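You operate a simulated robot arm through the tools that you are given. There is no shell and no other tool.

You are at the controls of a simulated two-armed robot. One attempt, no reset.

## Task
Dust the window sill under the yellow vase with the yellow pad.
Fine: put the vase and the pad back where they were. Set down upright: yellow vase. What is to be rubbed or washed off counts as gone when no trace of it is left.

It is judged by the outcome, as a careful person would: the job done as asked, and still so three seconds after it is handed in. It fails if anything else is knocked over, pushed out of place, dropped, spilled or broken.

## Robot
Two 7-joint arms with two-finger parallel grippers on one trunk that stands fixed in place. Base frame: the origin is at the foot of the trunk, x ahead of it, y to its left, z up. Units: m, rad, N and s.
The left shoulder is at [0.05, 0.158, 1.133], the right one opposite. With the tool pointing down near the work surface each hand reaches from about 0.22 to 0.66 m from the base axis, measured 20 degrees to its own side. Payload 3.91 kg a hand.
Tool frame (each hand has its own): the origin (TCP) lies between the finger pads and is the grasp point; the fingertips stand 0.03 m ahead of it; z points along the fingers, y is the line along which they close. Largest opening 0.11 m; finger width 0.02, thickness 0.01; the body of the gripper, 0.048 by 0.112 m, starts 0.055 m behind the TCP.
Orientation is that of the tool frame in the base frame, as a unit quaternion [w, x, y, z]. With the fingers straight down and closing along the base's y, the tool's x points along the base's -x, its y along +y and its z along -z.

## Interface
- The arms move only by the tool move_arm. It takes "left_targets", "right_targets" or both (then of equal length, played together; a hand with none holds still); each is a list of rows, each a list of 3 entries, a list of its own where there are three numbers: the turn, a rotation vector about the tool's x, y, z in rad, then the shift along the tool's x, y, z in m, then the closure, from 0 (fully open) to 1 (shut). In form: [[[wx, wy, wz], [x, y, z], jaw], ...]. A call has 1 to 20 rows; each row is the pose to reach, as a shift and turn from the pose commanded when the call began, along the tool's axes at that moment. A row lasts 0.2 s, in which the tool goes at most 0.05 m and 0.15 rad; a call with a longer step from one row to the next is refused whole, and so is a gripper value outside its range. A pose out of reach is approached as far as the arm can. The call stops where the force on the tool passes 40 N (or 10 N more than at its start, if that is more) or the arm is blocked; 0.2 s more then pass. The fingers move at their own pace (about 0.153 m/s each) and stop on an object; they squeeze with about 29 N. The grip force told is the motor's: it shows also when the fingers shut on nothing. Time passes only in rows, and 0.2 s behind the last, so rows that repeat a pose let the fingers close. It gives the time, the measured TCP pose, the force on the tool (base axes), the opening and the grip force at its end, in the units of the frame above (readings bear some noise), with the torque about the TCP (base axes, N m) and any sound that the robot's microphone picked up, and new pictures: "show" is both (left out), scene, wrist or none (wrist: the cameras of the hands that moved).
- Cameras (640 x 400 px; columns grow to the right, rows downward): "scene" is now at [0.1206, 0.0414, 1.2791]; the picture's right is [0.45, -0.89, 0.00], its down [-0.42, -0.21, -0.88] and it looks along [0.79, 0.40, -0.47] (base axes); focal length 297 px, centre (320, 200). "left" rides on the left gripper at [0.073, -0.017, -0.103] in its tool frame; the picture's right is [0.23, 0.97, 0.00], its down [-0.76, 0.18, -0.62] and it looks along [-0.61, 0.14, 0.78] (tool axes); focal length 222 px, centre (320, 200). "right" rides on the right gripper at [0.072, 0.017, -0.103] in its tool frame; the picture's right is [-0.23, 0.97, 0.00], its down [-0.76, -0.18, -0.62] and it looks along [-0.61, -0.14, 0.78] (tool axes); focal length 222 px, centre (320, 200). There is no depth. A picture from a camera that has moved, and an enlarged one, comes with that camera's place and axes in the base frame and with its lens.
- slide_trunk(by): slides the trunk up (or, below 0, down) by that many m; the arms and the scene camera ride with it, the base frame stays. It gives what a move gives, with no picture.
- aim_head(pan, tilt): turns the head with the scene camera to pan (to the left, within 1.396 rad either way) and tilt (down, from -0.506 to 1.204), counted from straight ahead of the robot. It gives what a move gives, and a new picture of the scene camera.
- zoom(camera, box): a new picture of the part [left, top, right, bottom] of that camera's present view, enlarged. It takes no simulated time.
- hand_in(): hands the job in; it is judged then, once.

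Nothing tells you positions but the pictures and the camera data. Unless the task says otherwise, let go and move clear before handing in.

The tools are called after ">>>" as name(argument=value, ...) on one line, values as JSON. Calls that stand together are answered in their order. move_arm: Moves the arms, as the interface text tells. Its arguments: {"type":"object","properties":{"left_targets":{"type":"array","items":{"type":"array"}},"right_targets":{"type":"array","items":{"type":"array"}},"show":{"type":"string","enum":["both","scene","wrist","none"]}},"required":[]} The other tools are called the same way: slide_trunk (by) moves the trunk up or down; aim_head (pan, tilt) turns the head that bears the scene camera; zoom (camera, box) takes an enlarged picture of a part of a camera's view; hand_in () hands the job in.

At the start:

```text
time_s: 0.0
left_eef_pos: [0.2885, 0.4504, 1.1166]
left_orientation: [0.0, 0.0, 1.0, -0.001]
left_ft_force: [-0.2, 0.7, -0.8]
left_ft_torque: [0.01, 0.0, 0.01]
left_gripper_width: 0.1098
left_gripper_force: 0.0
right_eef_pos: [0.3399, 0.0217, 1.0811]
right_orientation: [0.0, 0.0, 1.0, 0.001]
right_ft_force: [-0.1, -0.7, 0.2]
right_ft_torque: [0.02, 0.01, 0.03]
right_gripper_width: 0.1101
right_gripper_force: 0.1
trunk travel left (down, up): [-0.375, 0.107]
head pan, tilt (commanded): [0.466, 0.492]
```

scene: 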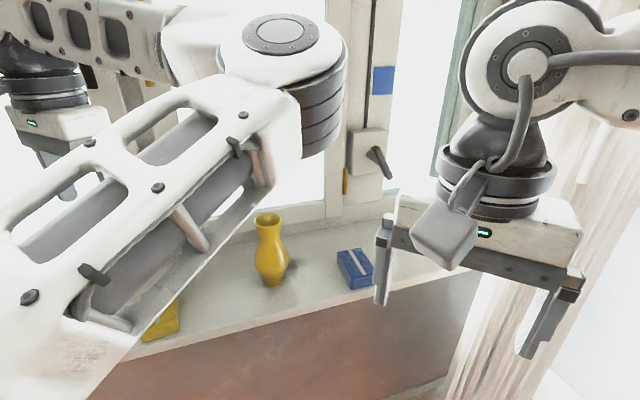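
right: 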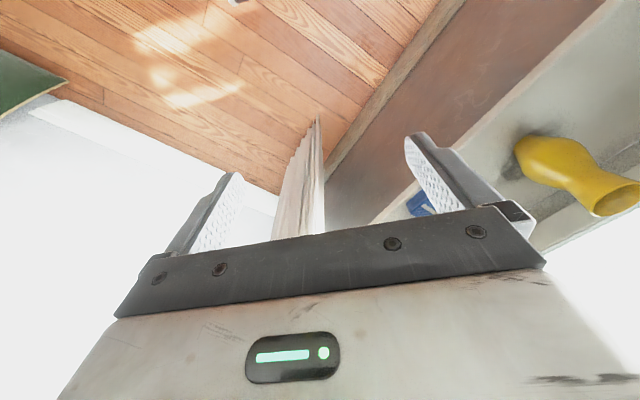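
left: 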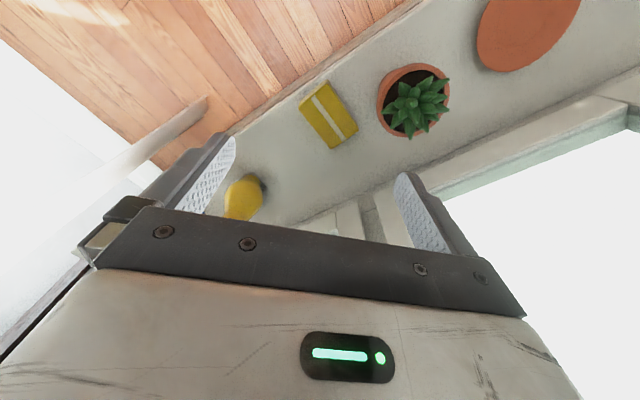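

The yellow vase stands on the sill at about (0.53, 0.37, 0.80), with a dark smudge at its foot. The yellow pad is near (0.335, 0.475). A blue pad and some plants stand close by. I'll look closer before moving anything.

>>> zoom(camera="scene", box=[200, 190, 420, 330])

>>> zoom(camera="left", box=[200, 0, 640, 275])

>>> zoom(camera="right", box=[400, 60, 640, 260])

```text
2.86 times, centred on (310, 260) of scene
camera zoom: at [0.1206, 0.0414, 1.2791], right [0.45, -0.89, 0.0], down [-0.42, -0.21, -0.88], along [0.79, 0.4, -0.47], focal length 849 px, centre (349, 29)
```

zoom: 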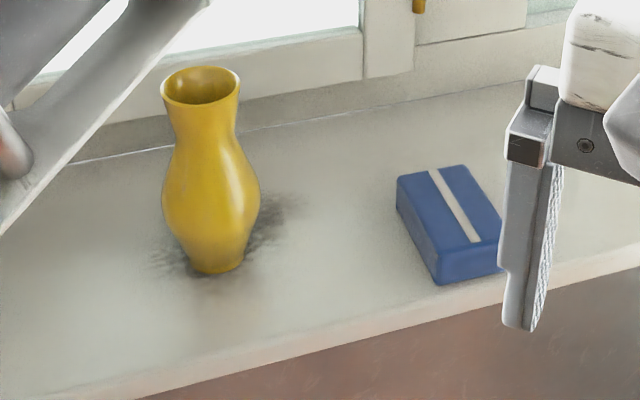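

```text
1.45 times, centred on (420, 138) of left
camera zoom: at [0.2164, 0.4342, 1.2194], right [-0.23, 0.97, 0.0], down [0.76, 0.18, 0.62], along [0.61, 0.14, -0.78], focal length 323 px, centre (174, 291)
```

zoom: 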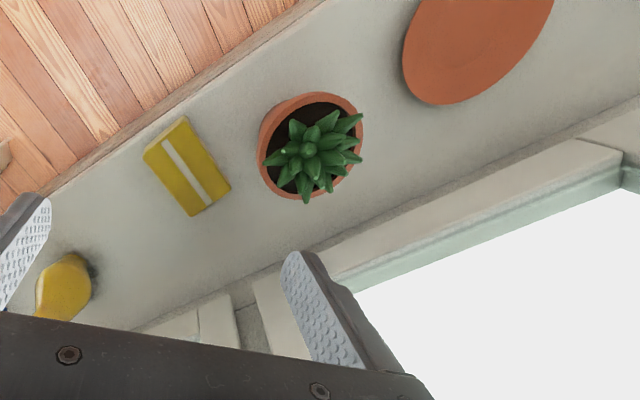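

```text
2.00 times, centred on (520, 160) of right
camera zoom: at [0.2675, 0.039, 1.1835], right [0.23, 0.97, 0.0], down [0.76, -0.18, 0.62], along [0.61, -0.14, -0.78], focal length 444 px, centre (-80, 280)
```

zoom: 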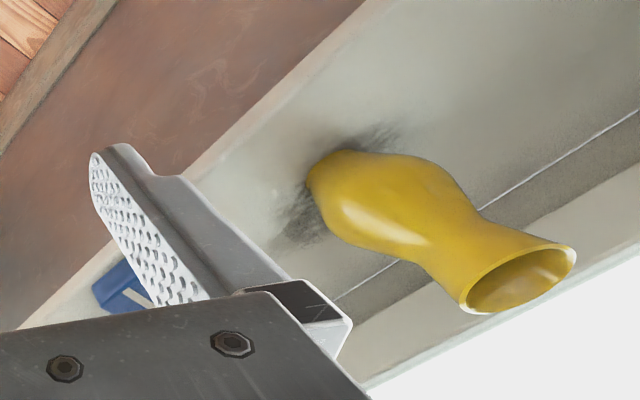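

The sill runs at about 45° to the base axes, and the dust is a patch around and under the vase's foot. The left hand will do the work. I'll move the right arm aside and swing the left hand over for a closer look from above.

>>> move_arm(left_targets=[[[0, 0, -0.12], [-0.02, -0.019, 0], 0], [[0, 0, -0.24], [-0.04, -0.038, 0], 0], [[0, 0, -0.36], [-0.06, -0.057, 0], 0], [[0, 0, -0.48], [-0.08, -0.076, 0], 0], [[0, 0, -0.6], [-0.1, -0.095, 0], 0], [[0, 0, -0.72], [-0.12, -0.114, 0], 0], [[0, 0, -0.84], [-0.14, -0.132, 0], 0], [[0, 0, -0.9], [-0.16, -0.15, 0], 0]], right_targets=[[[0, 0, 0], [0.005, -0.02, -0.005], 0], [[0, 0, 0], [0.01, -0.04, -0.01], 0], [[0, 0, 0], [0.015, -0.06, -0.015], 0], [[0, 0, 0], [0.02, -0.08, -0.02], 0], [[0, 0, 0], [0.02, -0.1, -0.02], 0], [[0, 0, 0], [0.02, -0.12, -0.02], 0], [[0, 0, 0], [0.02, -0.14, -0.02], 0], [[0, 0, 0], [0.02, -0.15, -0.02], 0]], show="both")

```text
time_s: 1.8
left_eef_pos: [0.4551, 0.3491, 1.0988]
left_orientation: [0.0, -0.436, 0.9, 0.0]
left_ft_force: [0.3, -0.1, 0.4]
left_ft_torque: [-0.02, 0.02, -0.01]
left_gripper_width: 0.11
left_gripper_force: 0.1
left hand out of reach, approached as far as the arm can: row 5, 6, 7, 8
right_eef_pos: [0.3217, -0.1276, 1.1001]
right_orientation: [0.001, -0.001, 1.0, 0.0]
right_ft_force: [0.2, 0.5, -0.3]
right_ft_torque: [-0.05, 0.04, -0.01]
right_gripper_width: 0.1098
right_gripper_force: 0.0
trunk travel left (down, up): [-0.375, 0.107]
head pan, tilt (commanded): [0.466, 0.492]
camera scene: at [0.1214, 0.0412, 1.279], right [0.45, -0.89, 0.0], down [-0.42, -0.21, -0.88], along [0.79, 0.4, -0.47], focal length 297 px, centre (320, 200)
camera right: at [0.2482, -0.1109, 1.2023], right [0.23, 0.97, 0.0], down [0.76, -0.18, 0.62], along [0.61, -0.14, -0.78], focal length 222 px, centre (320, 200)
camera left: at [0.4234, 0.2826, 1.203], right [-0.91, 0.43, 0.0], down [0.33, 0.71, 0.62], along [0.26, 0.56, -0.78], focal length 222 px, centre (320, 200)
```

scene: 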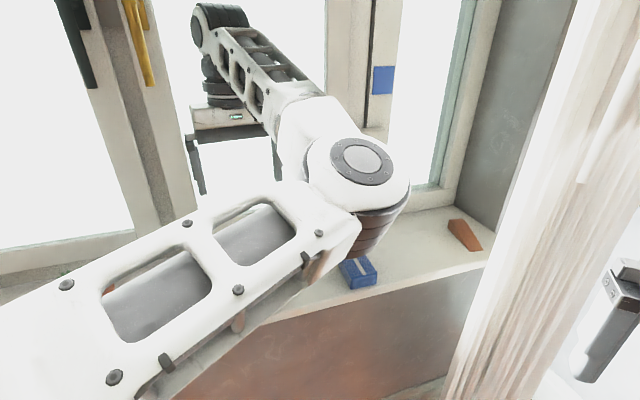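
right: 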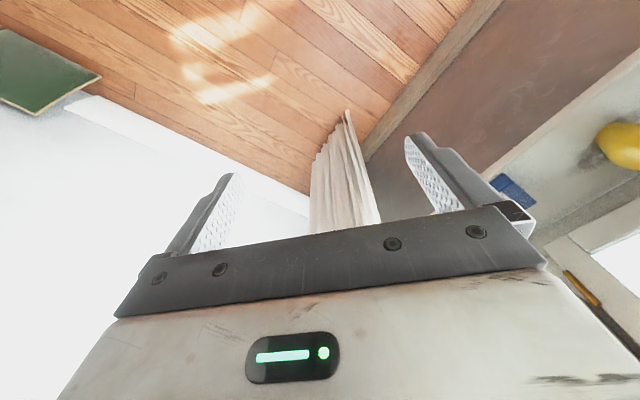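
left: 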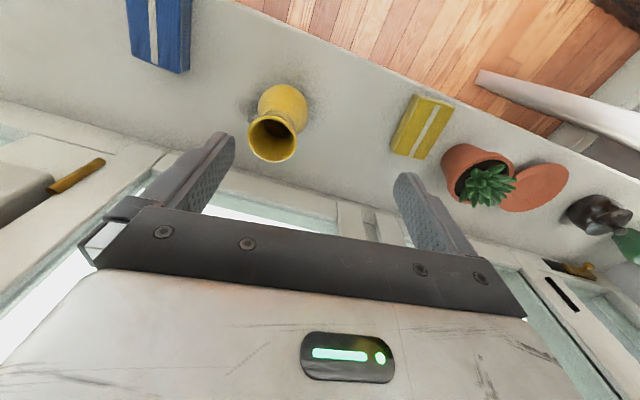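

The wrist camera now shows the vase, both pads and the plants. I'll zoom in to fix positions more exactly, since the arm stopped slightly short of its target.

>>> zoom(camera="left", box=[220, 60, 340, 180])

>>> zoom(camera="left", box=[100, 0, 300, 125])

>>> zoom(camera="left", box=[360, 60, 640, 235])

```text
3.33 times, centred on (280, 120) of left
camera zoom: at [0.4234, 0.2826, 1.203], right [-0.91, 0.43, 0.0], down [0.33, 0.71, 0.62], along [0.26, 0.56, -0.78], focal length 740 px, centre (453, 467)
```

zoom: 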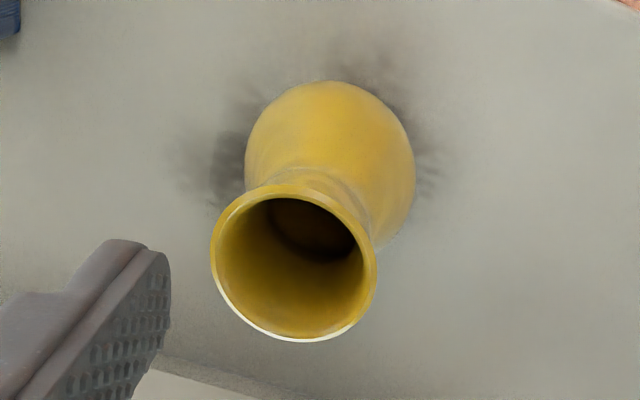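

```text
3.20 times, centred on (200, 62) of left
camera zoom: at [0.4234, 0.2826, 1.203], right [-0.91, 0.43, 0.0], down [0.33, 0.71, 0.62], along [0.26, 0.56, -0.78], focal length 711 px, centre (704, 640)
```

zoom: 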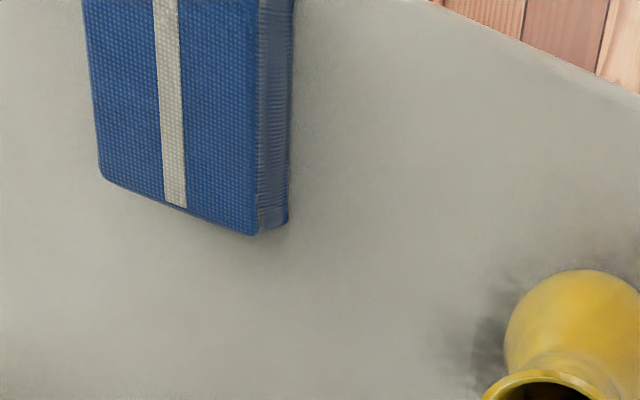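

```text
2.29 times, centred on (500, 148) of left
camera zoom: at [0.4234, 0.2826, 1.203], right [-0.91, 0.43, 0.0], down [0.33, 0.71, 0.62], along [0.26, 0.56, -0.78], focal length 508 px, centre (-91, 320)
```

zoom: 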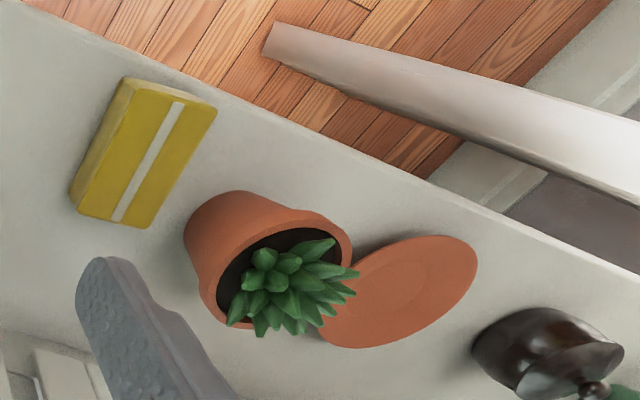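

From two views I now put the sill at z≈0.835 and the pad tops at about 0.865. The vase axis is near (0.507, 0.348) with its rim at about 0.98. I'll move the open left hand over the vase, well above it, and check alignment.

>>> move_arm(left_targets=[[[0, 0, 0], [-0.025, -0.005, 0.012], 0], [[0, 0, 0], [-0.05, -0.01, 0.024], 0], [[0, 0, 0], [-0.0737, -0.0164, 0.0366], 0], [[0, 0, 0], [-0.0737, -0.0164, 0.0366], 0]], show="both")

```text
time_s: 2.8
left_eef_pos: [0.5025, 0.3979, 1.0628]
left_orientation: [0.001, -0.433, 0.901, 0.001]
left_ft_force: [0.0, 0.2, -0.5]
left_ft_torque: [0.02, 0.0, -0.01]
left_gripper_width: 0.1098
left_gripper_force: 0.0
left hand out of reach, approached as far as the arm can: row 3, 4
right_eef_pos: [0.3199, -0.1271, 1.0993]
right_orientation: [-0.001, 0.0, 1.0, 0.0]
right_ft_force: [0.3, 0.8, 0.5]
right_ft_torque: [-0.01, 0.01, -0.01]
right_gripper_width: 0.1099
right_gripper_force: 0.0
trunk travel left (down, up): [-0.375, 0.107]
head pan, tilt (commanded): [0.466, 0.492]
camera scene: at [0.1206, 0.0413, 1.2791], right [0.45, -0.89, 0.0], down [-0.42, -0.21, -0.88], along [0.79, 0.4, -0.47], focal length 297 px, centre (320, 200)
camera left: at [0.4695, 0.3317, 1.1653], right [-0.9, 0.43, 0.0], down [0.34, 0.7, 0.62], along [0.27, 0.56, -0.78], focal length 222 px, centre (320, 200)
```

scene: 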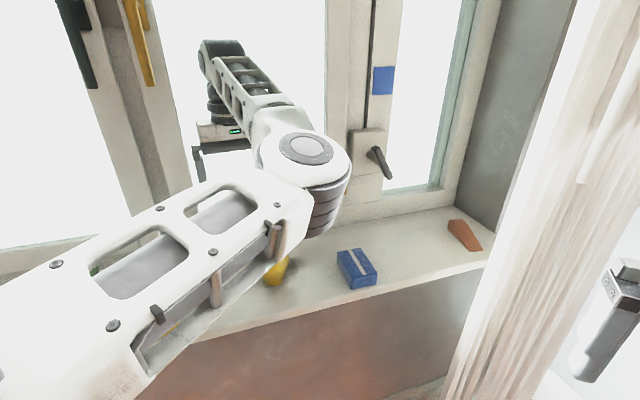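
left: 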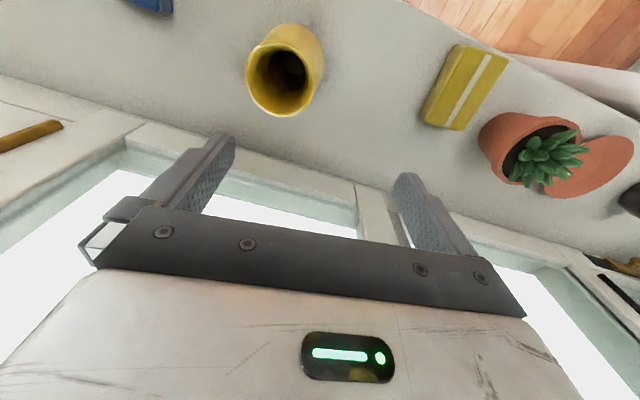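

The vase rim again computes to about (0.510, 0.349, 0.98). I'll centre the hand over it while staying above the rim.

>>> move_arm(left_targets=[[[0, 0, 0], [0.012, -0.012, 0.005], 0], [[0, 0, 0], [0.024, -0.024, 0.01], 0], [[0, 0, 0], [0.034, -0.036, 0.015], 0], [[0, 0, 0], [0.034, -0.036, 0.015], 0]], show="wrist")

```text
time_s: 3.8
left_eef_pos: [0.4918, 0.3521, 1.0438]
left_orientation: [-0.001, -0.432, 0.902, 0.001]
left_ft_force: [-0.2, -0.4, -0.1]
left_ft_torque: [0.03, 0.0, -0.01]
left_gripper_width: 0.1102
left_gripper_force: 0.1
left hand out of reach, approached as far as the arm can: row 1, 2, 3, 4
right_eef_pos: [0.3217, -0.1267, 1.1005]
right_orientation: [0.001, -0.001, 1.0, -0.001]
right_ft_force: [-0.7, 0.0, -0.4]
right_ft_torque: [0.01, 0.03, 0.0]
right_gripper_width: 0.11
right_gripper_force: 0.0
trunk travel left (down, up): [-0.375, 0.107]
head pan, tilt (commanded): [0.466, 0.492]
camera left: at [0.4593, 0.2847, 1.1469], right [-0.9, 0.43, 0.0], down [0.34, 0.7, 0.62], along [0.27, 0.56, -0.78], focal length 222 px, centre (320, 200)
```

left: 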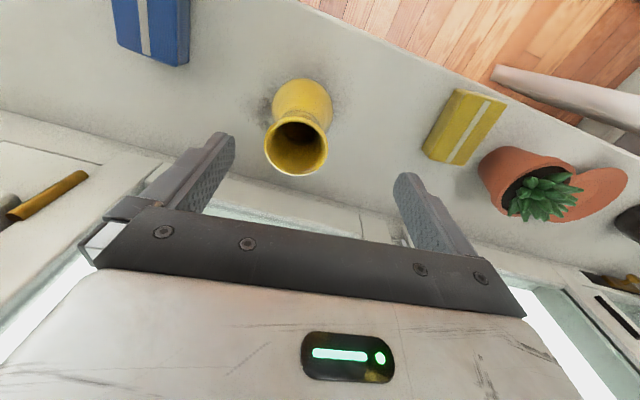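

The left arm is at its reach limit at this height. Its wrist sits well above the shoulder, so raising the trunk should give it more reach over the sill.

>>> slide_trunk(by=0.1)

```text
time_s: 5.1
left_eef_pos: [0.4914, 0.3509, 1.1455]
left_orientation: [-0.001, -0.431, 0.902, 0.003]
left_ft_force: [-0.6, 0.4, 0.3]
left_ft_torque: [0.02, -0.01, -0.04]
left_gripper_width: 0.1099
left_gripper_force: 0.0
right_eef_pos: [0.3205, -0.126, 1.1996]
right_orientation: [0.0, 0.0, 1.0, 0.001]
right_ft_force: [0.1, 0.1, 0.4]
right_ft_torque: [-0.01, -0.01, -0.02]
right_gripper_width: 0.1101
right_gripper_force: 0.0
trunk travel left (down, up): [-0.475, 0.007]
head pan, tilt (commanded): [0.466, 0.492]
```

>>> move_arm(left_targets=[[[0, 0, 0], [0, 0, 0.04], 0], [[0, 0, 0], [-0.005, -0.007, 0.07], 0], [[0, 0, 0], [-0.0099, -0.0153, 0.1], 0], [[0, 0, 0], [-0.0099, -0.0153, 0.1], 0]], show="both")

```text
time_s: 6.1
left_eef_pos: [0.4974, 0.3572, 1.0508]
left_orientation: [-0.001, -0.43, 0.903, 0.001]
left_ft_force: [-0.7, -0.2, 0.3]
left_ft_torque: [0.02, -0.01, 0.0]
left_gripper_width: 0.1097
left_gripper_force: 0.0
left hand out of reach, approached as far as the arm can: row 2, 3, 4
right_eef_pos: [0.321, -0.1278, 1.1997]
right_orientation: [-0.001, 0.0, 1.0, 0.0]
right_ft_force: [-0.1, 0.2, 0.2]
right_ft_torque: [0.04, -0.02, 0.0]
right_gripper_width: 0.1102
right_gripper_force: 0.0
trunk travel left (down, up): [-0.475, 0.007]
head pan, tilt (commanded): [0.466, 0.492]
camera scene: at [0.1206, 0.0413, 1.3791], right [0.45, -0.89, 0.0], down [-0.42, -0.21, -0.88], along [0.79, 0.4, -0.47], focal length 297 px, centre (320, 200)
camera left: at [0.4655, 0.2903, 1.1534], right [-0.9, 0.44, 0.0], down [0.34, 0.7, 0.62], along [0.27, 0.56, -0.78], focal length 222 px, centre (320, 200)
```

scene: 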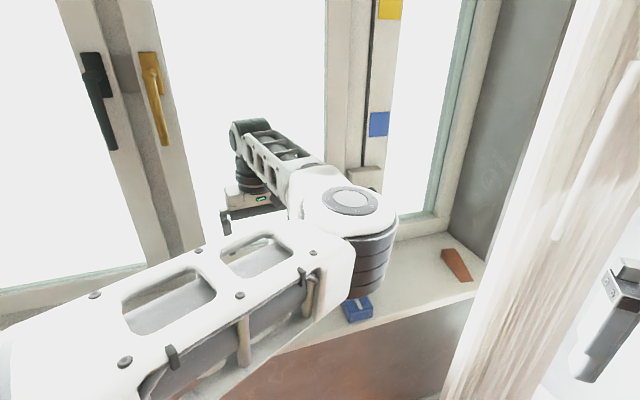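
left: 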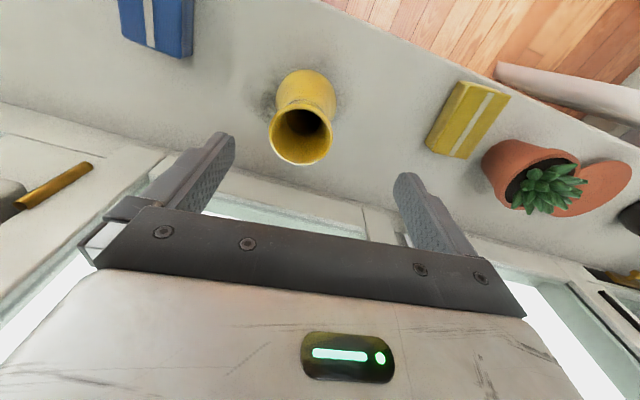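

The hand still falls about 1.5 cm short of the vase axis, so the limit is probably in the wrist at this yaw and not arm length. The vase is round, so I'll turn the hand partway back and try again, still above the rim.

>>> move_arm(left_targets=[[[0, 0, 0.12], [0, -0.004, 0], 0], [[0, 0, 0.24], [0, -0.008, 0], 0], [[0, 0, 0.36], [-0.001, -0.012, 0], 0], [[0, 0, 0.45], [-0.0012, -0.0146, 0.0], 0], [[0, 0, 0.45], [-0.0012, -0.0146, 0.0], 0]], show="wrist")

```text
time_s: 7.3
left_eef_pos: [0.5107, 0.3483, 1.0484]
left_orientation: [-0.001, -0.218, 0.976, 0.002]
left_ft_force: [-0.1, -0.2, -0.4]
left_ft_torque: [-0.01, -0.02, 0.02]
left_gripper_width: 0.1101
left_gripper_force: 0.1
right_eef_pos: [0.3202, -0.1281, 1.2]
right_orientation: [0.0, -0.001, 1.0, 0.0]
right_ft_force: [-0.3, -0.8, 0.1]
right_ft_torque: [-0.02, 0.01, -0.02]
right_gripper_width: 0.1101
right_gripper_force: 0.1
trunk travel left (down, up): [-0.475, 0.007]
head pan, tilt (commanded): [0.466, 0.492]
camera left: at [0.4525, 0.303, 1.1516], right [-0.62, 0.78, 0.0], down [0.61, 0.48, 0.62], along [0.49, 0.39, -0.78], focal length 222 px, centre (320, 200)
```

left: 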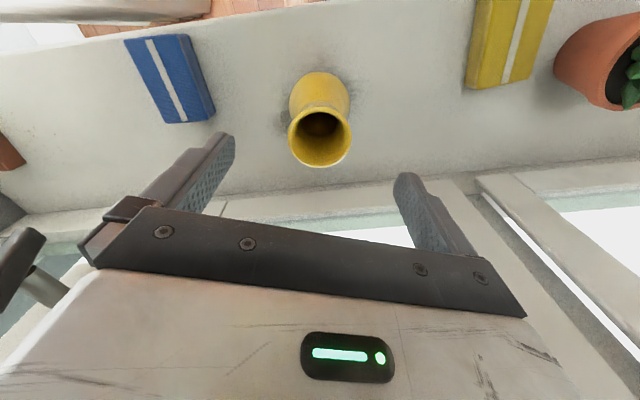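

The hand now reaches a spot straight above the vase. I'll check the centring in detail before lowering.

>>> zoom(camera="left", box=[260, 50, 380, 180])

```text
3.08 times, centred on (320, 115) of left
camera zoom: at [0.4525, 0.303, 1.1516], right [-0.62, 0.78, 0.0], down [0.61, 0.48, 0.62], along [0.49, 0.39, -0.78], focal length 684 px, centre (320, 462)
```

zoom: 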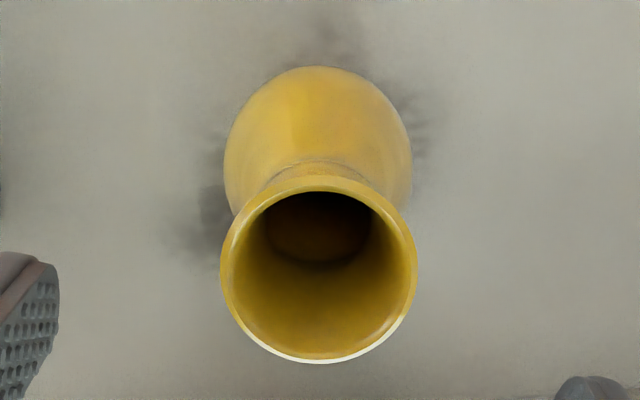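

The vase is centred between the fingers. I'll lower until they flank the neck with the palm just clear of the rim.

>>> move_arm(left_targets=[[[0, 0, 0], [0, 0, 0.03], 0], [[0, 0, 0], [0, 0, 0.06], 0], [[0, 0, 0], [0, 0, 0.08], 0], [[0, 0, 0], [0, 0, 0.095], 0], [[0, 0, 0], [0, 0, 0.102], 0], [[0, 0, 0], [0, 0, 0.102], 0]], show="both")

```text
time_s: 8.7
left_eef_pos: [0.5104, 0.3482, 0.9451]
left_orientation: [-0.001, -0.219, 0.976, 0.002]
left_ft_force: [-0.1, 0.5, 0.0]
left_ft_torque: [-0.01, -0.01, 0.0]
left_gripper_width: 0.1102
left_gripper_force: 0.1
right_eef_pos: [0.321, -0.1273, 1.1994]
right_orientation: [0.0, 0.0, 1.0, 0.0]
right_ft_force: [0.1, 0.2, -0.4]
right_ft_torque: [-0.02, -0.01, -0.01]
right_gripper_width: 0.11
right_gripper_force: 0.0
trunk travel left (down, up): [-0.475, 0.007]
head pan, tilt (commanded): [0.466, 0.492]
camera scene: at [0.1206, 0.0414, 1.3791], right [0.45, -0.89, 0.0], down [-0.42, -0.21, -0.88], along [0.79, 0.4, -0.47], focal length 297 px, centre (320, 200)
camera left: at [0.452, 0.3028, 1.0481], right [-0.62, 0.78, 0.0], down [0.61, 0.48, 0.62], along [0.49, 0.39, -0.78], focal length 222 px, centre (320, 200)
```

scene: 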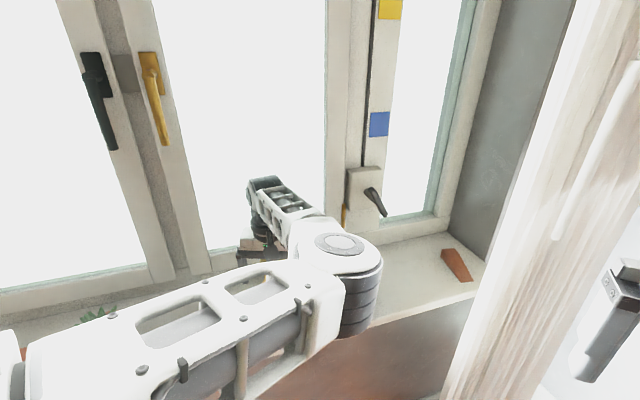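
left: 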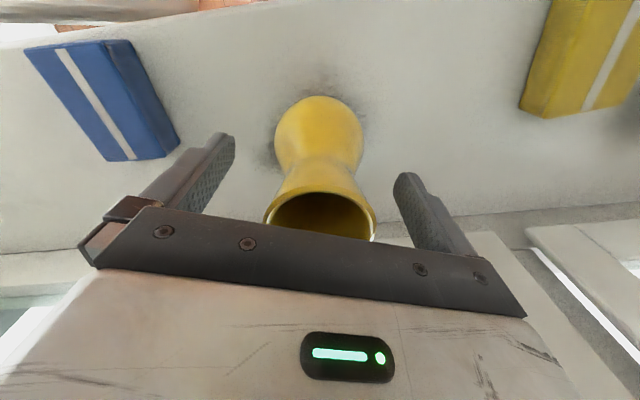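

>>> move_arm(left_targets=[[[0, 0, 0], [0, 0, 0], 0.35], [[0, 0, 0], [0, 0, 0], 0.45], [[0, 0, 0], [0, 0, 0], 0.55], [[0, 0, 0], [0, 0, 0], 1.0], [[0, 0, 0], [0, 0, 0], 1.0]], show="wrist")

```text
time_s: 9.9
left_eef_pos: [0.5096, 0.3488, 0.9462]
left_orientation: [-0.001, -0.219, 0.976, 0.002]
left_ft_force: [-0.6, 1.6, 0.1]
left_ft_torque: [0.01, 0.0, -0.02]
left_gripper_width: 0.0529
left_gripper_force: 29.5
right_eef_pos: [0.3202, -0.1281, 1.2001]
right_orientation: [0.0, 0.001, 1.0, 0.0]
right_ft_force: [0.4, 0.2, -0.6]
right_ft_torque: [0.0, 0.04, 0.01]
right_gripper_width: 0.1103
right_gripper_force: 0.1
trunk travel left (down, up): [-0.475, 0.007]
head pan, tilt (commanded): [0.466, 0.492]
camera left: at [0.4519, 0.3029, 1.0484], right [-0.62, 0.78, 0.0], down [0.61, 0.48, 0.62], along [0.49, 0.39, -0.78], focal length 222 px, centre (320, 200)
```

left: 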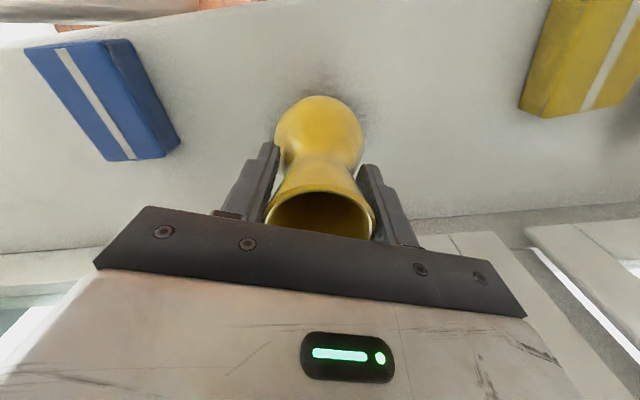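

I have the vase, gripped 0.053 m wide at its rim. I'll lift it straight up and look at the dust underneath.

>>> move_arm(left_targets=[[[0, 0, 0], [0, 0, -0.01], 1.0], [[0, 0, 0], [0, 0, -0.03], 1.0], [[0, 0, 0], [0, 0, -0.05], 1.0], [[0, 0, 0], [0, 0, -0.065], 1.0], [[0, 0, 0], [0, 0, -0.065], 1.0]], show="both")

```text
time_s: 11.1
left_eef_pos: [0.5115, 0.3478, 1.0121]
left_orientation: [-0.001, -0.219, 0.976, 0.002]
left_ft_force: [0.6, -0.7, -2.0]
left_ft_torque: [0.03, 0.01, 0.01]
left_gripper_width: 0.053
left_gripper_force: 29.7
right_eef_pos: [0.3211, -0.127, 1.1992]
right_orientation: [-0.001, 0.001, 1.0, 0.001]
right_ft_force: [0.5, 0.3, 0.2]
right_ft_torque: [0.03, 0.0, 0.01]
right_gripper_width: 0.1103
right_gripper_force: 0.1
trunk travel left (down, up): [-0.475, 0.007]
head pan, tilt (commanded): [0.466, 0.492]
camera scene: at [0.1209, 0.0416, 1.3791], right [0.45, -0.89, 0.0], down [-0.42, -0.21, -0.88], along [0.79, 0.4, -0.47], focal length 297 px, centre (320, 200)
camera left: at [0.4534, 0.3027, 1.1153], right [-0.62, 0.78, 0.0], down [0.61, 0.48, 0.62], along [0.49, 0.39, -0.78], focal length 222 px, centre (320, 200)
```

scene: 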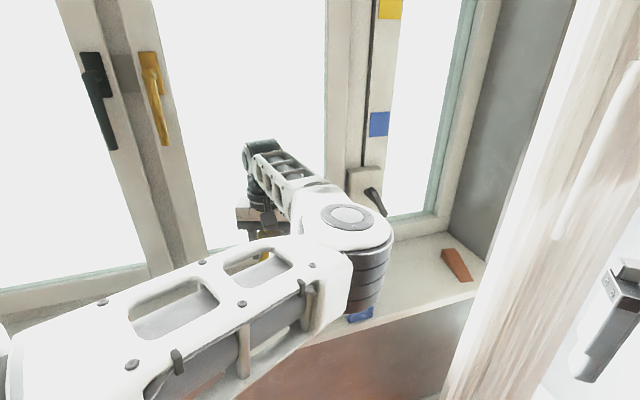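
left: 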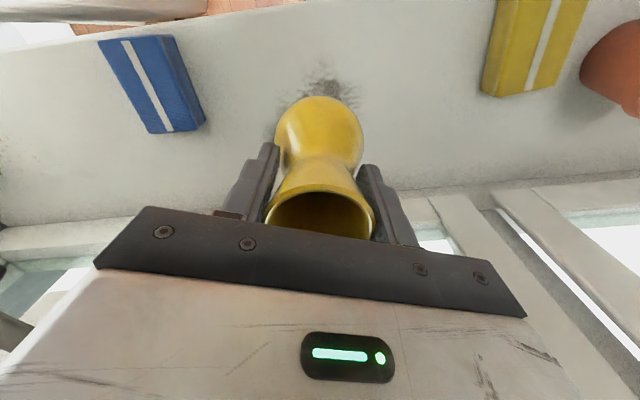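

The vase came up cleanly and the dust shows beneath it. I'll carry it left along the sill to a clear parking spot at about (0.445, 0.516), behind the yellow pad's line and away from the dust.

>>> move_arm(left_targets=[[[0, 0, 0], [-0.002, 0.03, 0], 1.0], [[0, 0, 0], [-0.004, 0.06, 0], 1.0], [[0, 0, 0], [-0.007, 0.09, 0], 1.0], [[0, 0, 0], [-0.009, 0.12, 0], 1.0], [[0, 0, 0], [-0.011, 0.15, 0], 1.0], [[0, 0, 0], [-0.0133, 0.179, 0], 1.0], [[0, 0, 0], [-0.0133, 0.179, 0], 1.0]], show="both")

```text
time_s: 12.9
left_eef_pos: [0.4543, 0.4863, 1.0106]
left_orientation: [-0.006, -0.193, 0.981, -0.001]
left_ft_force: [-0.6, 0.0, -2.6]
left_ft_torque: [-0.04, 0.01, 0.01]
left_gripper_width: 0.0532
left_gripper_force: 29.3
right_eef_pos: [0.3179, -0.1357, 1.2004]
right_orientation: [0.003, -0.001, 1.0, 0.005]
right_ft_force: [0.1, 0.2, 0.4]
right_ft_torque: [-0.01, -0.05, -0.02]
right_gripper_width: 0.1101
right_gripper_force: 0.1
trunk travel left (down, up): [-0.475, 0.007]
head pan, tilt (commanded): [0.466, 0.492]
stopped in row 7 (left hand): the arm was blocked; the commanded pose is now the measured one
camera scene: at [0.116, 0.0309, 1.3811], right [0.45, -0.89, -0.01], down [-0.42, -0.2, -0.89], along [0.79, 0.4, -0.46], focal length 297 px, centre (320, 200)
camera left: at [0.3951, 0.4443, 1.114], right [-0.58, 0.82, 0.0], down [0.64, 0.46, 0.62], along [0.5, 0.36, -0.79], focal length 222 px, centre (320, 200)
```

scene: 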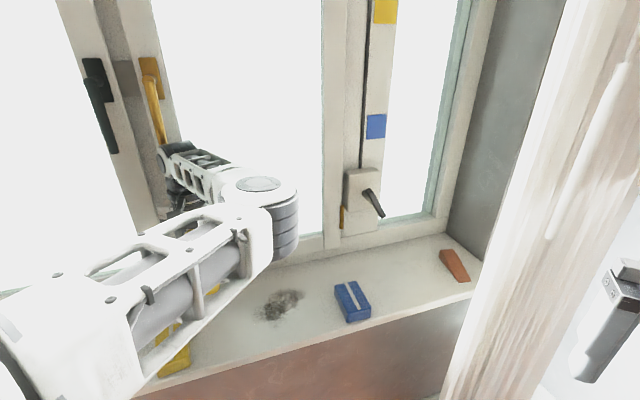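
left: 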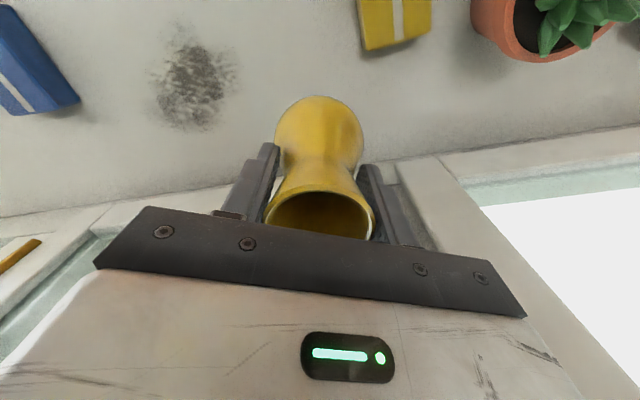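

The arm touched something at the back, most likely the wrist against the window frame. I'll look closely before moving again.

>>> zoom(camera="scene", box=[80, 40, 320, 240])

>>> zoom(camera="scene", box=[140, 220, 400, 400])

```text
2.00 times, centred on (200, 140) of scene
camera zoom: at [0.116, 0.0309, 1.3811], right [0.45, -0.89, -0.01], down [-0.42, -0.2, -0.89], along [0.79, 0.4, -0.46], focal length 594 px, centre (560, 320)
```

zoom: 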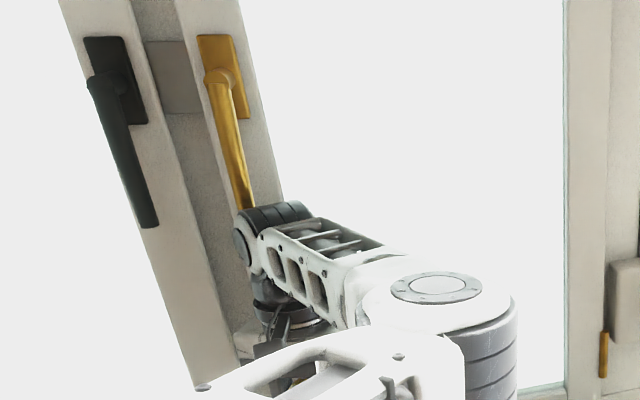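

```text
2.22 times, centred on (270, 310) of scene
camera zoom: at [0.116, 0.0309, 1.3811], right [0.45, -0.89, -0.01], down [-0.42, -0.2, -0.89], along [0.79, 0.4, -0.46], focal length 660 px, centre (431, -44)
```

zoom: 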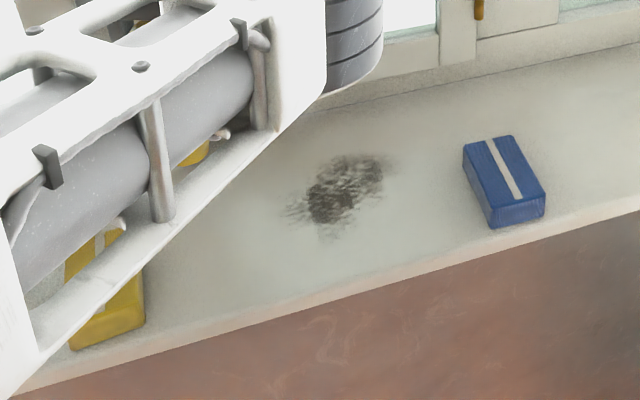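

The wrist reached the long window handle, which looks unmoved. I'll back off toward the room, then go to a spot nearer the front at about (0.420, 0.479), which leaves room for the pad and the wiping.

>>> move_arm(left_targets=[[[0, -0.006, 0], [0.0134, -0.0056, 0], 1.0], [[0, -0.012, 0], [0.0268, -0.0112, 0], 1.0], [[0, -0.012, 0], [0.03, -0.004, 0], 1.0], [[0, -0.012, 0], [0.0343, 0.0067, 0], 1.0], [[0, -0.012, 0], [0.0343, 0.0067, 0], 1.0]], show="both")

```text
time_s: 14.1
left_eef_pos: [0.4176, 0.4954, 1.0036]
left_orientation: [-0.002, -0.204, 0.979, -0.004]
left_ft_force: [0.1, -0.4, -3.5]
left_ft_torque: [0.02, 0.0, 0.0]
left_gripper_width: 0.0527
left_gripper_force: 28.5
right_eef_pos: [0.3211, -0.1273, 1.1998]
right_orientation: [0.0, 0.0, 1.0, 0.001]
right_ft_force: [0.2, 0.0, 0.4]
right_ft_torque: [0.01, 0.0, 0.02]
right_gripper_width: 0.11
right_gripper_force: 0.0
trunk travel left (down, up): [-0.475, 0.007]
head pan, tilt (commanded): [0.466, 0.492]
camera scene: at [0.1206, 0.0419, 1.3791], right [0.45, -0.89, 0.0], down [-0.42, -0.21, -0.88], along [0.79, 0.4, -0.47], focal length 297 px, centre (320, 200)
camera left: at [0.3583, 0.4512, 1.1073], right [-0.6, 0.8, -0.01], down [0.63, 0.47, 0.62], along [0.5, 0.37, -0.79], focal length 222 px, centre (320, 200)
```

scene: 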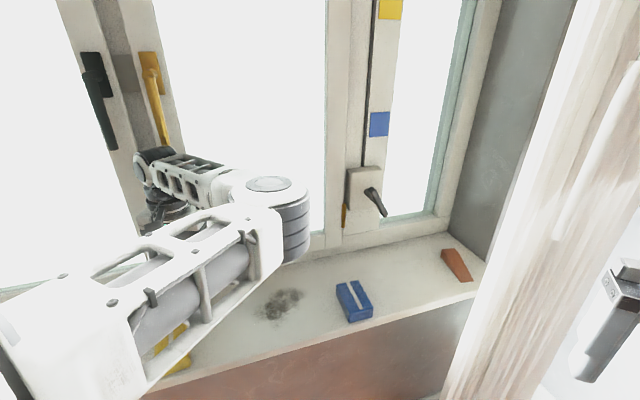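
left: 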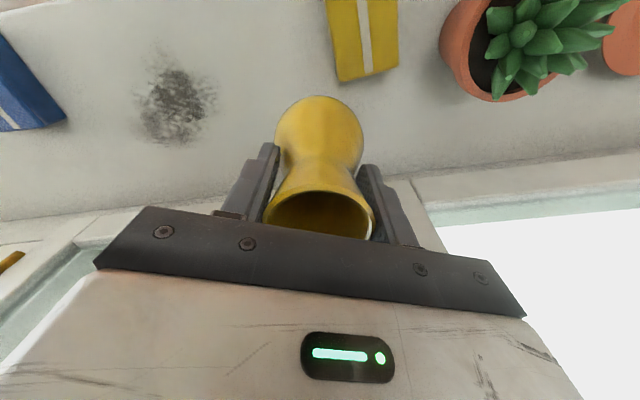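

The scene camera has settled back and the vase is still held upright. I'll straighten the tilt, shift a little away from the pad, and lower most of the way.

>>> move_arm(left_targets=[[[-0.006, -0.002, 0], [-0.0008, -0.007, 0], 1.0], [[-0.011, -0.004, 0], [-0.0014, -0.0138, 0], 1.0], [[-0.011, -0.004, 0], [-0.0014, -0.0138, 0.025], 1.0], [[-0.011, -0.004, 0], [-0.0014, -0.0138, 0.048], 1.0], [[-0.011, -0.004, 0], [-0.0014, -0.0138, 0.048], 1.0]], show="both")

```text
time_s: 15.3
left_eef_pos: [0.4253, 0.4799, 0.9574]
left_orientation: [-0.001, -0.203, 0.979, 0.003]
left_ft_force: [-0.3, 0.4, -1.9]
left_ft_torque: [-0.01, 0.02, -0.02]
left_gripper_width: 0.0528
left_gripper_force: 29.2
right_eef_pos: [0.3201, -0.1271, 1.1999]
right_orientation: [0.0, 0.0, 1.0, 0.0]
right_ft_force: [0.3, -0.5, 0.9]
right_ft_torque: [-0.01, -0.03, 0.02]
right_gripper_width: 0.1101
right_gripper_force: 0.0
trunk travel left (down, up): [-0.475, 0.007]
head pan, tilt (commanded): [0.466, 0.492]
camera scene: at [0.1208, 0.0416, 1.3791], right [0.45, -0.89, 0.0], down [-0.42, -0.21, -0.88], along [0.79, 0.4, -0.47], focal length 297 px, centre (320, 200)
camera left: at [0.365, 0.4357, 1.0606], right [-0.6, 0.8, 0.0], down [0.63, 0.46, 0.62], along [0.5, 0.37, -0.78], focal length 222 px, centre (320, 200)
```

scene: 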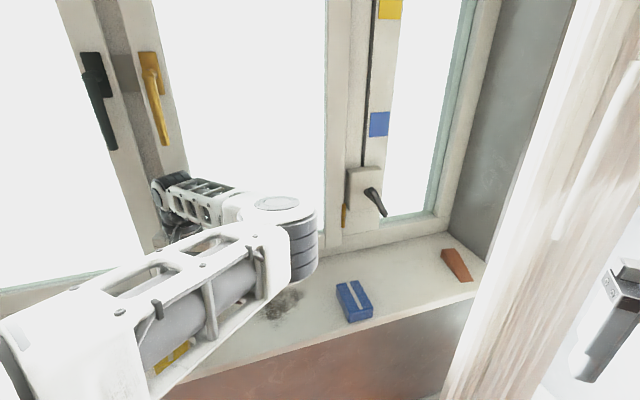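
left: 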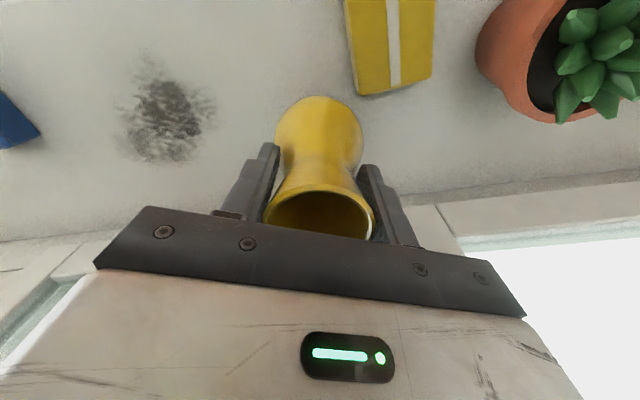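

>>> move_arm(left_targets=[[[0, 0, 0], [0, 0, 0.006], 1.0], [[0, 0, 0], [0, 0, 0.0095], 1.0], [[0, 0, 0], [0, 0, 0.0115], 1.0], [[0, 0, 0], [0, 0, 0.0115], 1.0]], show="wrist")

```text
time_s: 16.3
left_eef_pos: [0.4245, 0.4806, 0.9455]
left_orientation: [0.0, -0.203, 0.979, 0.002]
left_ft_force: [0.5, -0.1, -3.1]
left_ft_torque: [-0.02, -0.02, -0.01]
left_gripper_width: 0.0531
left_gripper_force: 28.9
right_eef_pos: [0.3209, -0.1278, 1.1993]
right_orientation: [0.0, 0.0, 1.0, 0.0]
right_ft_force: [-0.7, 1.0, -0.8]
right_ft_torque: [0.01, -0.02, 0.05]
right_gripper_width: 0.11
right_gripper_force: 0.0
trunk travel left (down, up): [-0.475, 0.007]
head pan, tilt (commanded): [0.466, 0.492]
camera left: at [0.3651, 0.4366, 1.0485], right [-0.6, 0.8, 0.01], down [0.63, 0.46, 0.62], along [0.5, 0.37, -0.78], focal length 222 px, centre (320, 200)
```

left: 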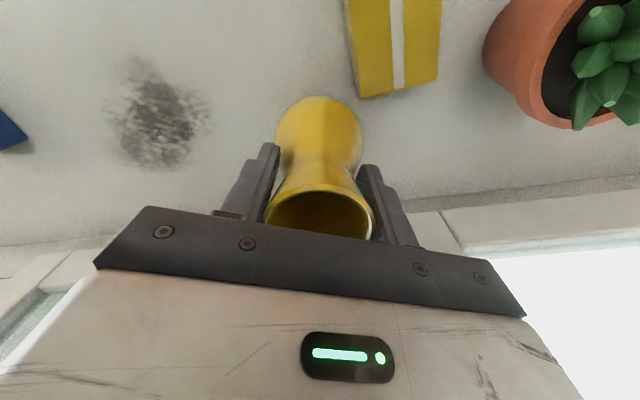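

>>> move_arm(left_targets=[[[0, 0, 0], [0, 0, 0.001], 1.0], [[0, 0, 0], [0, 0, 0.001], 1.0]], show="none")

```text
time_s: 16.9
left_eef_pos: [0.4242, 0.4804, 0.9449]
left_orientation: [-0.001, -0.204, 0.979, 0.002]
left_ft_force: [-2.9, -1.1, 5.6]
left_ft_torque: [-0.32, 0.25, -0.04]
left_gripper_width: 0.053
left_gripper_force: 29.2
right_eef_pos: [0.3195, -0.1282, 1.1992]
right_orientation: [0.0, 0.0, 1.0, 0.001]
right_ft_force: [-0.5, -0.2, 0.5]
right_ft_torque: [0.03, 0.03, 0.02]
right_gripper_width: 0.11
right_gripper_force: 0.1
trunk travel left (down, up): [-0.475, 0.007]
head pan, tilt (commanded): [0.466, 0.492]
```

The foot is now touching the sill, with about 6 N of upward force. I'll release gently and rise straight up.

>>> move_arm(left_targets=[[[0, 0, 0], [0, 0, 0.0005], 0.5], [[0, 0, 0], [0, 0, 0.0005], 0.42], [[0, 0, 0], [0, 0, 0.0005], 0.25], [[0, 0, 0], [0, 0, 0.0005], 0.0], [[0, 0, 0], [0, 0, 0.0005], 0.0]], show="wrist")

```text
time_s: 18.1
left_eef_pos: [0.4253, 0.4807, 0.9434]
left_orientation: [0.0, -0.203, 0.979, 0.002]
left_ft_force: [-0.2, 0.5, -0.3]
left_ft_torque: [-0.02, -0.02, 0.01]
left_gripper_width: 0.1102
left_gripper_force: 0.0
right_eef_pos: [0.3204, -0.1274, 1.2003]
right_orientation: [0.0, -0.001, 1.0, 0.0]
right_ft_force: [1.2, 0.1, -0.3]
right_ft_torque: [0.03, 0.0, -0.03]
right_gripper_width: 0.1102
right_gripper_force: 0.2
trunk travel left (down, up): [-0.475, 0.007]
head pan, tilt (commanded): [0.466, 0.492]
camera left: at [0.3662, 0.4367, 1.0462], right [-0.6, 0.8, 0.01], down [0.63, 0.46, 0.62], along [0.5, 0.37, -0.78], focal length 222 px, centre (320, 200)
```

left: 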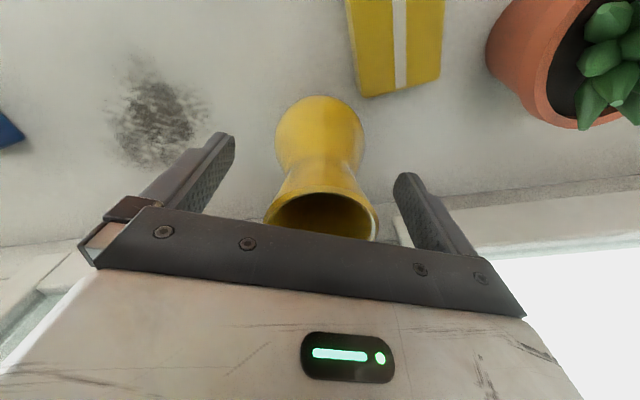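

The vase stands free in its parking spot. I'll rise clear, back away from the window, and swing over the yellow pad while turning to match its angle.

>>> move_arm(left_targets=[[[0, 0, 0], [0, 0, -0.03], 0], [[0, 0, 0], [0, 0, -0.06], 0], [[0, 0, 0], [0.01, 0, -0.085], 0], [[0, 0, 0], [0.035, 0, -0.1], 0], [[0, 0, -0.1], [0.06, 0.01, -0.1], 0], [[0, 0, -0.2], [0.08, 0.02, -0.1], 0], [[0, 0, -0.3], [0.0928, 0.0325, -0.1], 0], [[0, 0, -0.39], [0.0928, 0.0325, -0.1], 0], [[0, 0, -0.39], [0.0928, 0.0325, -0.1], 0]], show="both")

```text
time_s: 20.1
left_eef_pos: [0.3257, 0.4732, 1.0453]
left_orientation: [0.0, -0.39, 0.921, 0.002]
left_ft_force: [0.6, 0.5, -0.2]
left_ft_torque: [-0.02, 0.01, 0.02]
left_gripper_width: 0.1102
left_gripper_force: 0.0
right_eef_pos: [0.3208, -0.128, 1.1996]
right_orientation: [0.0, 0.0, 1.0, 0.0]
right_ft_force: [-0.3, 0.1, 0.2]
right_ft_torque: [0.01, 0.01, -0.01]
right_gripper_width: 0.1098
right_gripper_force: 0.1
trunk travel left (down, up): [-0.475, 0.007]
head pan, tilt (commanded): [0.466, 0.492]
camera scene: at [0.1206, 0.0415, 1.3791], right [0.45, -0.89, 0.0], down [-0.42, -0.21, -0.88], along [0.79, 0.4, -0.47], focal length 297 px, centre (320, 200)
camera left: at [0.2874, 0.4097, 1.1471], right [-0.86, 0.52, 0.0], down [0.4, 0.67, 0.63], along [0.32, 0.54, -0.78], focal length 222 px, centre (320, 200)
```

scene: 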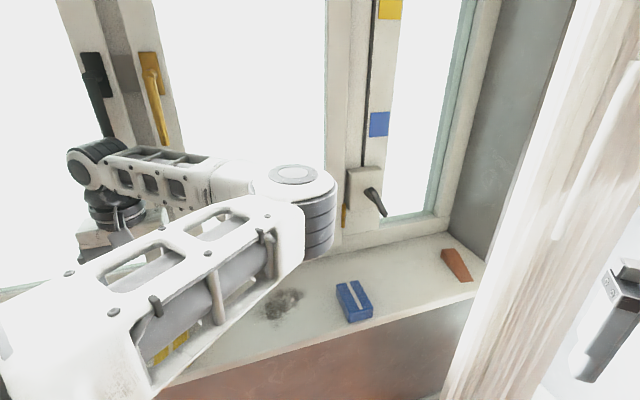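
left: 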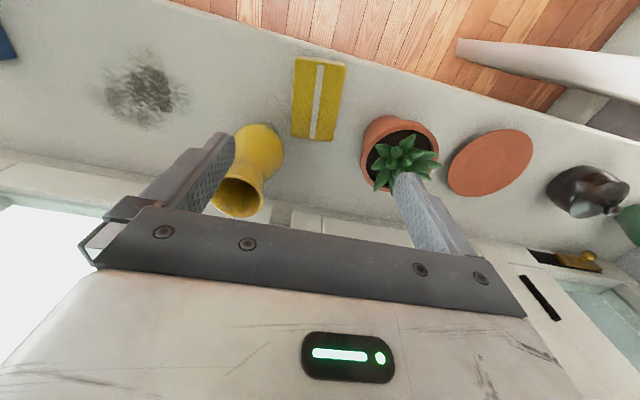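

>>> zoom(camera="left", box=[240, 40, 400, 150])

>>> zoom(camera="left", box=[200, 100, 320, 230])

```text
3.64 times, centred on (320, 95) of left
camera zoom: at [0.2874, 0.4097, 1.1471], right [-0.86, 0.52, 0.0], down [0.4, 0.67, 0.63], along [0.32, 0.54, -0.78], focal length 808 px, centre (320, 582)
```

zoom: 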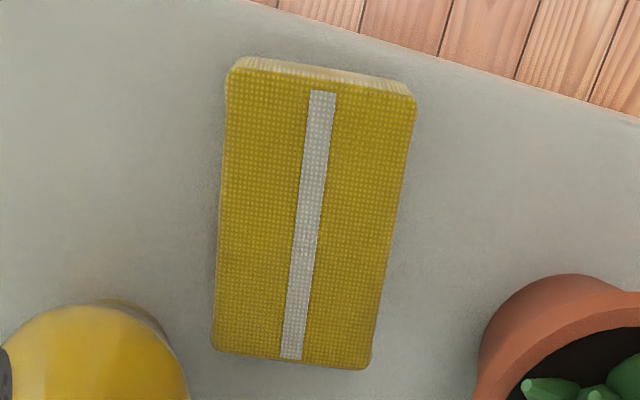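

```text
3.08 times, centred on (260, 165) of left
camera zoom: at [0.2874, 0.4097, 1.1471], right [-0.86, 0.52, 0.0], down [0.4, 0.67, 0.63], along [0.32, 0.54, -0.78], focal length 684 px, centre (505, 308)
```

zoom: 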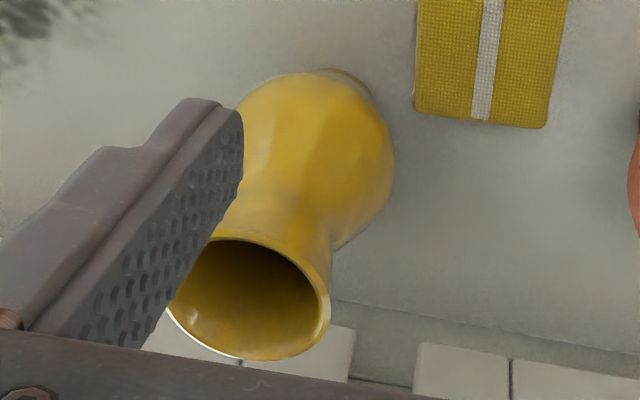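

The pad is about 0.056 × 0.087 m, centred near (0.332, 0.474), and needs a yaw of about 52°. The potted plant is close by, so I'll measure its clearance before descending.

>>> zoom(camera="left", box=[330, 90, 470, 210])

>>> aim_head(pan=0.9, tilt=0.7)

```text
3.33 times, centred on (400, 150) of left
camera zoom: at [0.2874, 0.4097, 1.1471], right [-0.86, 0.52, 0.0], down [0.4, 0.67, 0.63], along [0.32, 0.54, -0.78], focal length 740 px, centre (53, 367)
```

zoom: 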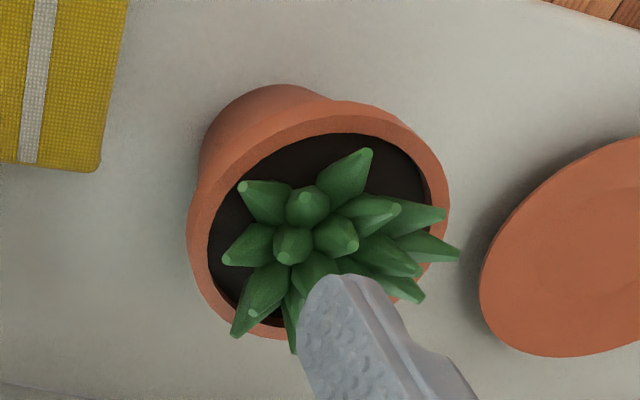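

```text
time_s: 21.0
left_eef_pos: [0.3258, 0.4726, 1.0444]
left_orientation: [-0.001, -0.389, 0.921, 0.003]
left_ft_force: [-0.2, 0.5, 0.9]
left_ft_torque: [-0.03, 0.02, -0.02]
left_gripper_width: 0.1097
left_gripper_force: 0.0
right_eef_pos: [0.3208, -0.1269, 1.1983]
right_orientation: [0.0, 0.0, 1.0, 0.001]
right_ft_force: [-0.4, 0.8, 0.4]
right_ft_torque: [0.01, 0.02, 0.05]
right_gripper_width: 0.1102
right_gripper_force: 0.0
trunk travel left (down, up): [-0.475, 0.007]
head pan, tilt (commanded): [0.901, 0.7]
camera scene: at [0.092, 0.067, 1.3608], right [0.78, -0.62, 0.0], down [-0.4, -0.5, -0.77], along [0.48, 0.6, -0.64], focal length 297 px, centre (320, 200)
```

scene: 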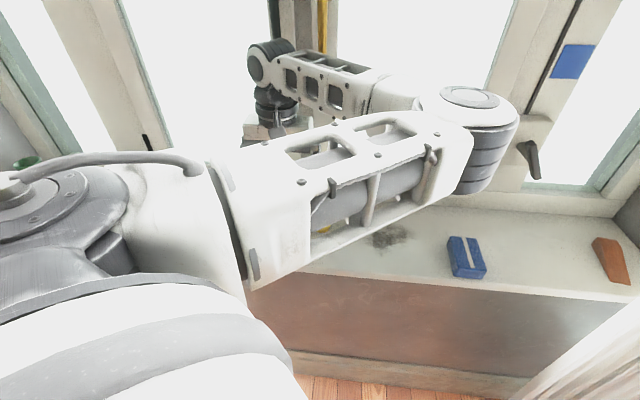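

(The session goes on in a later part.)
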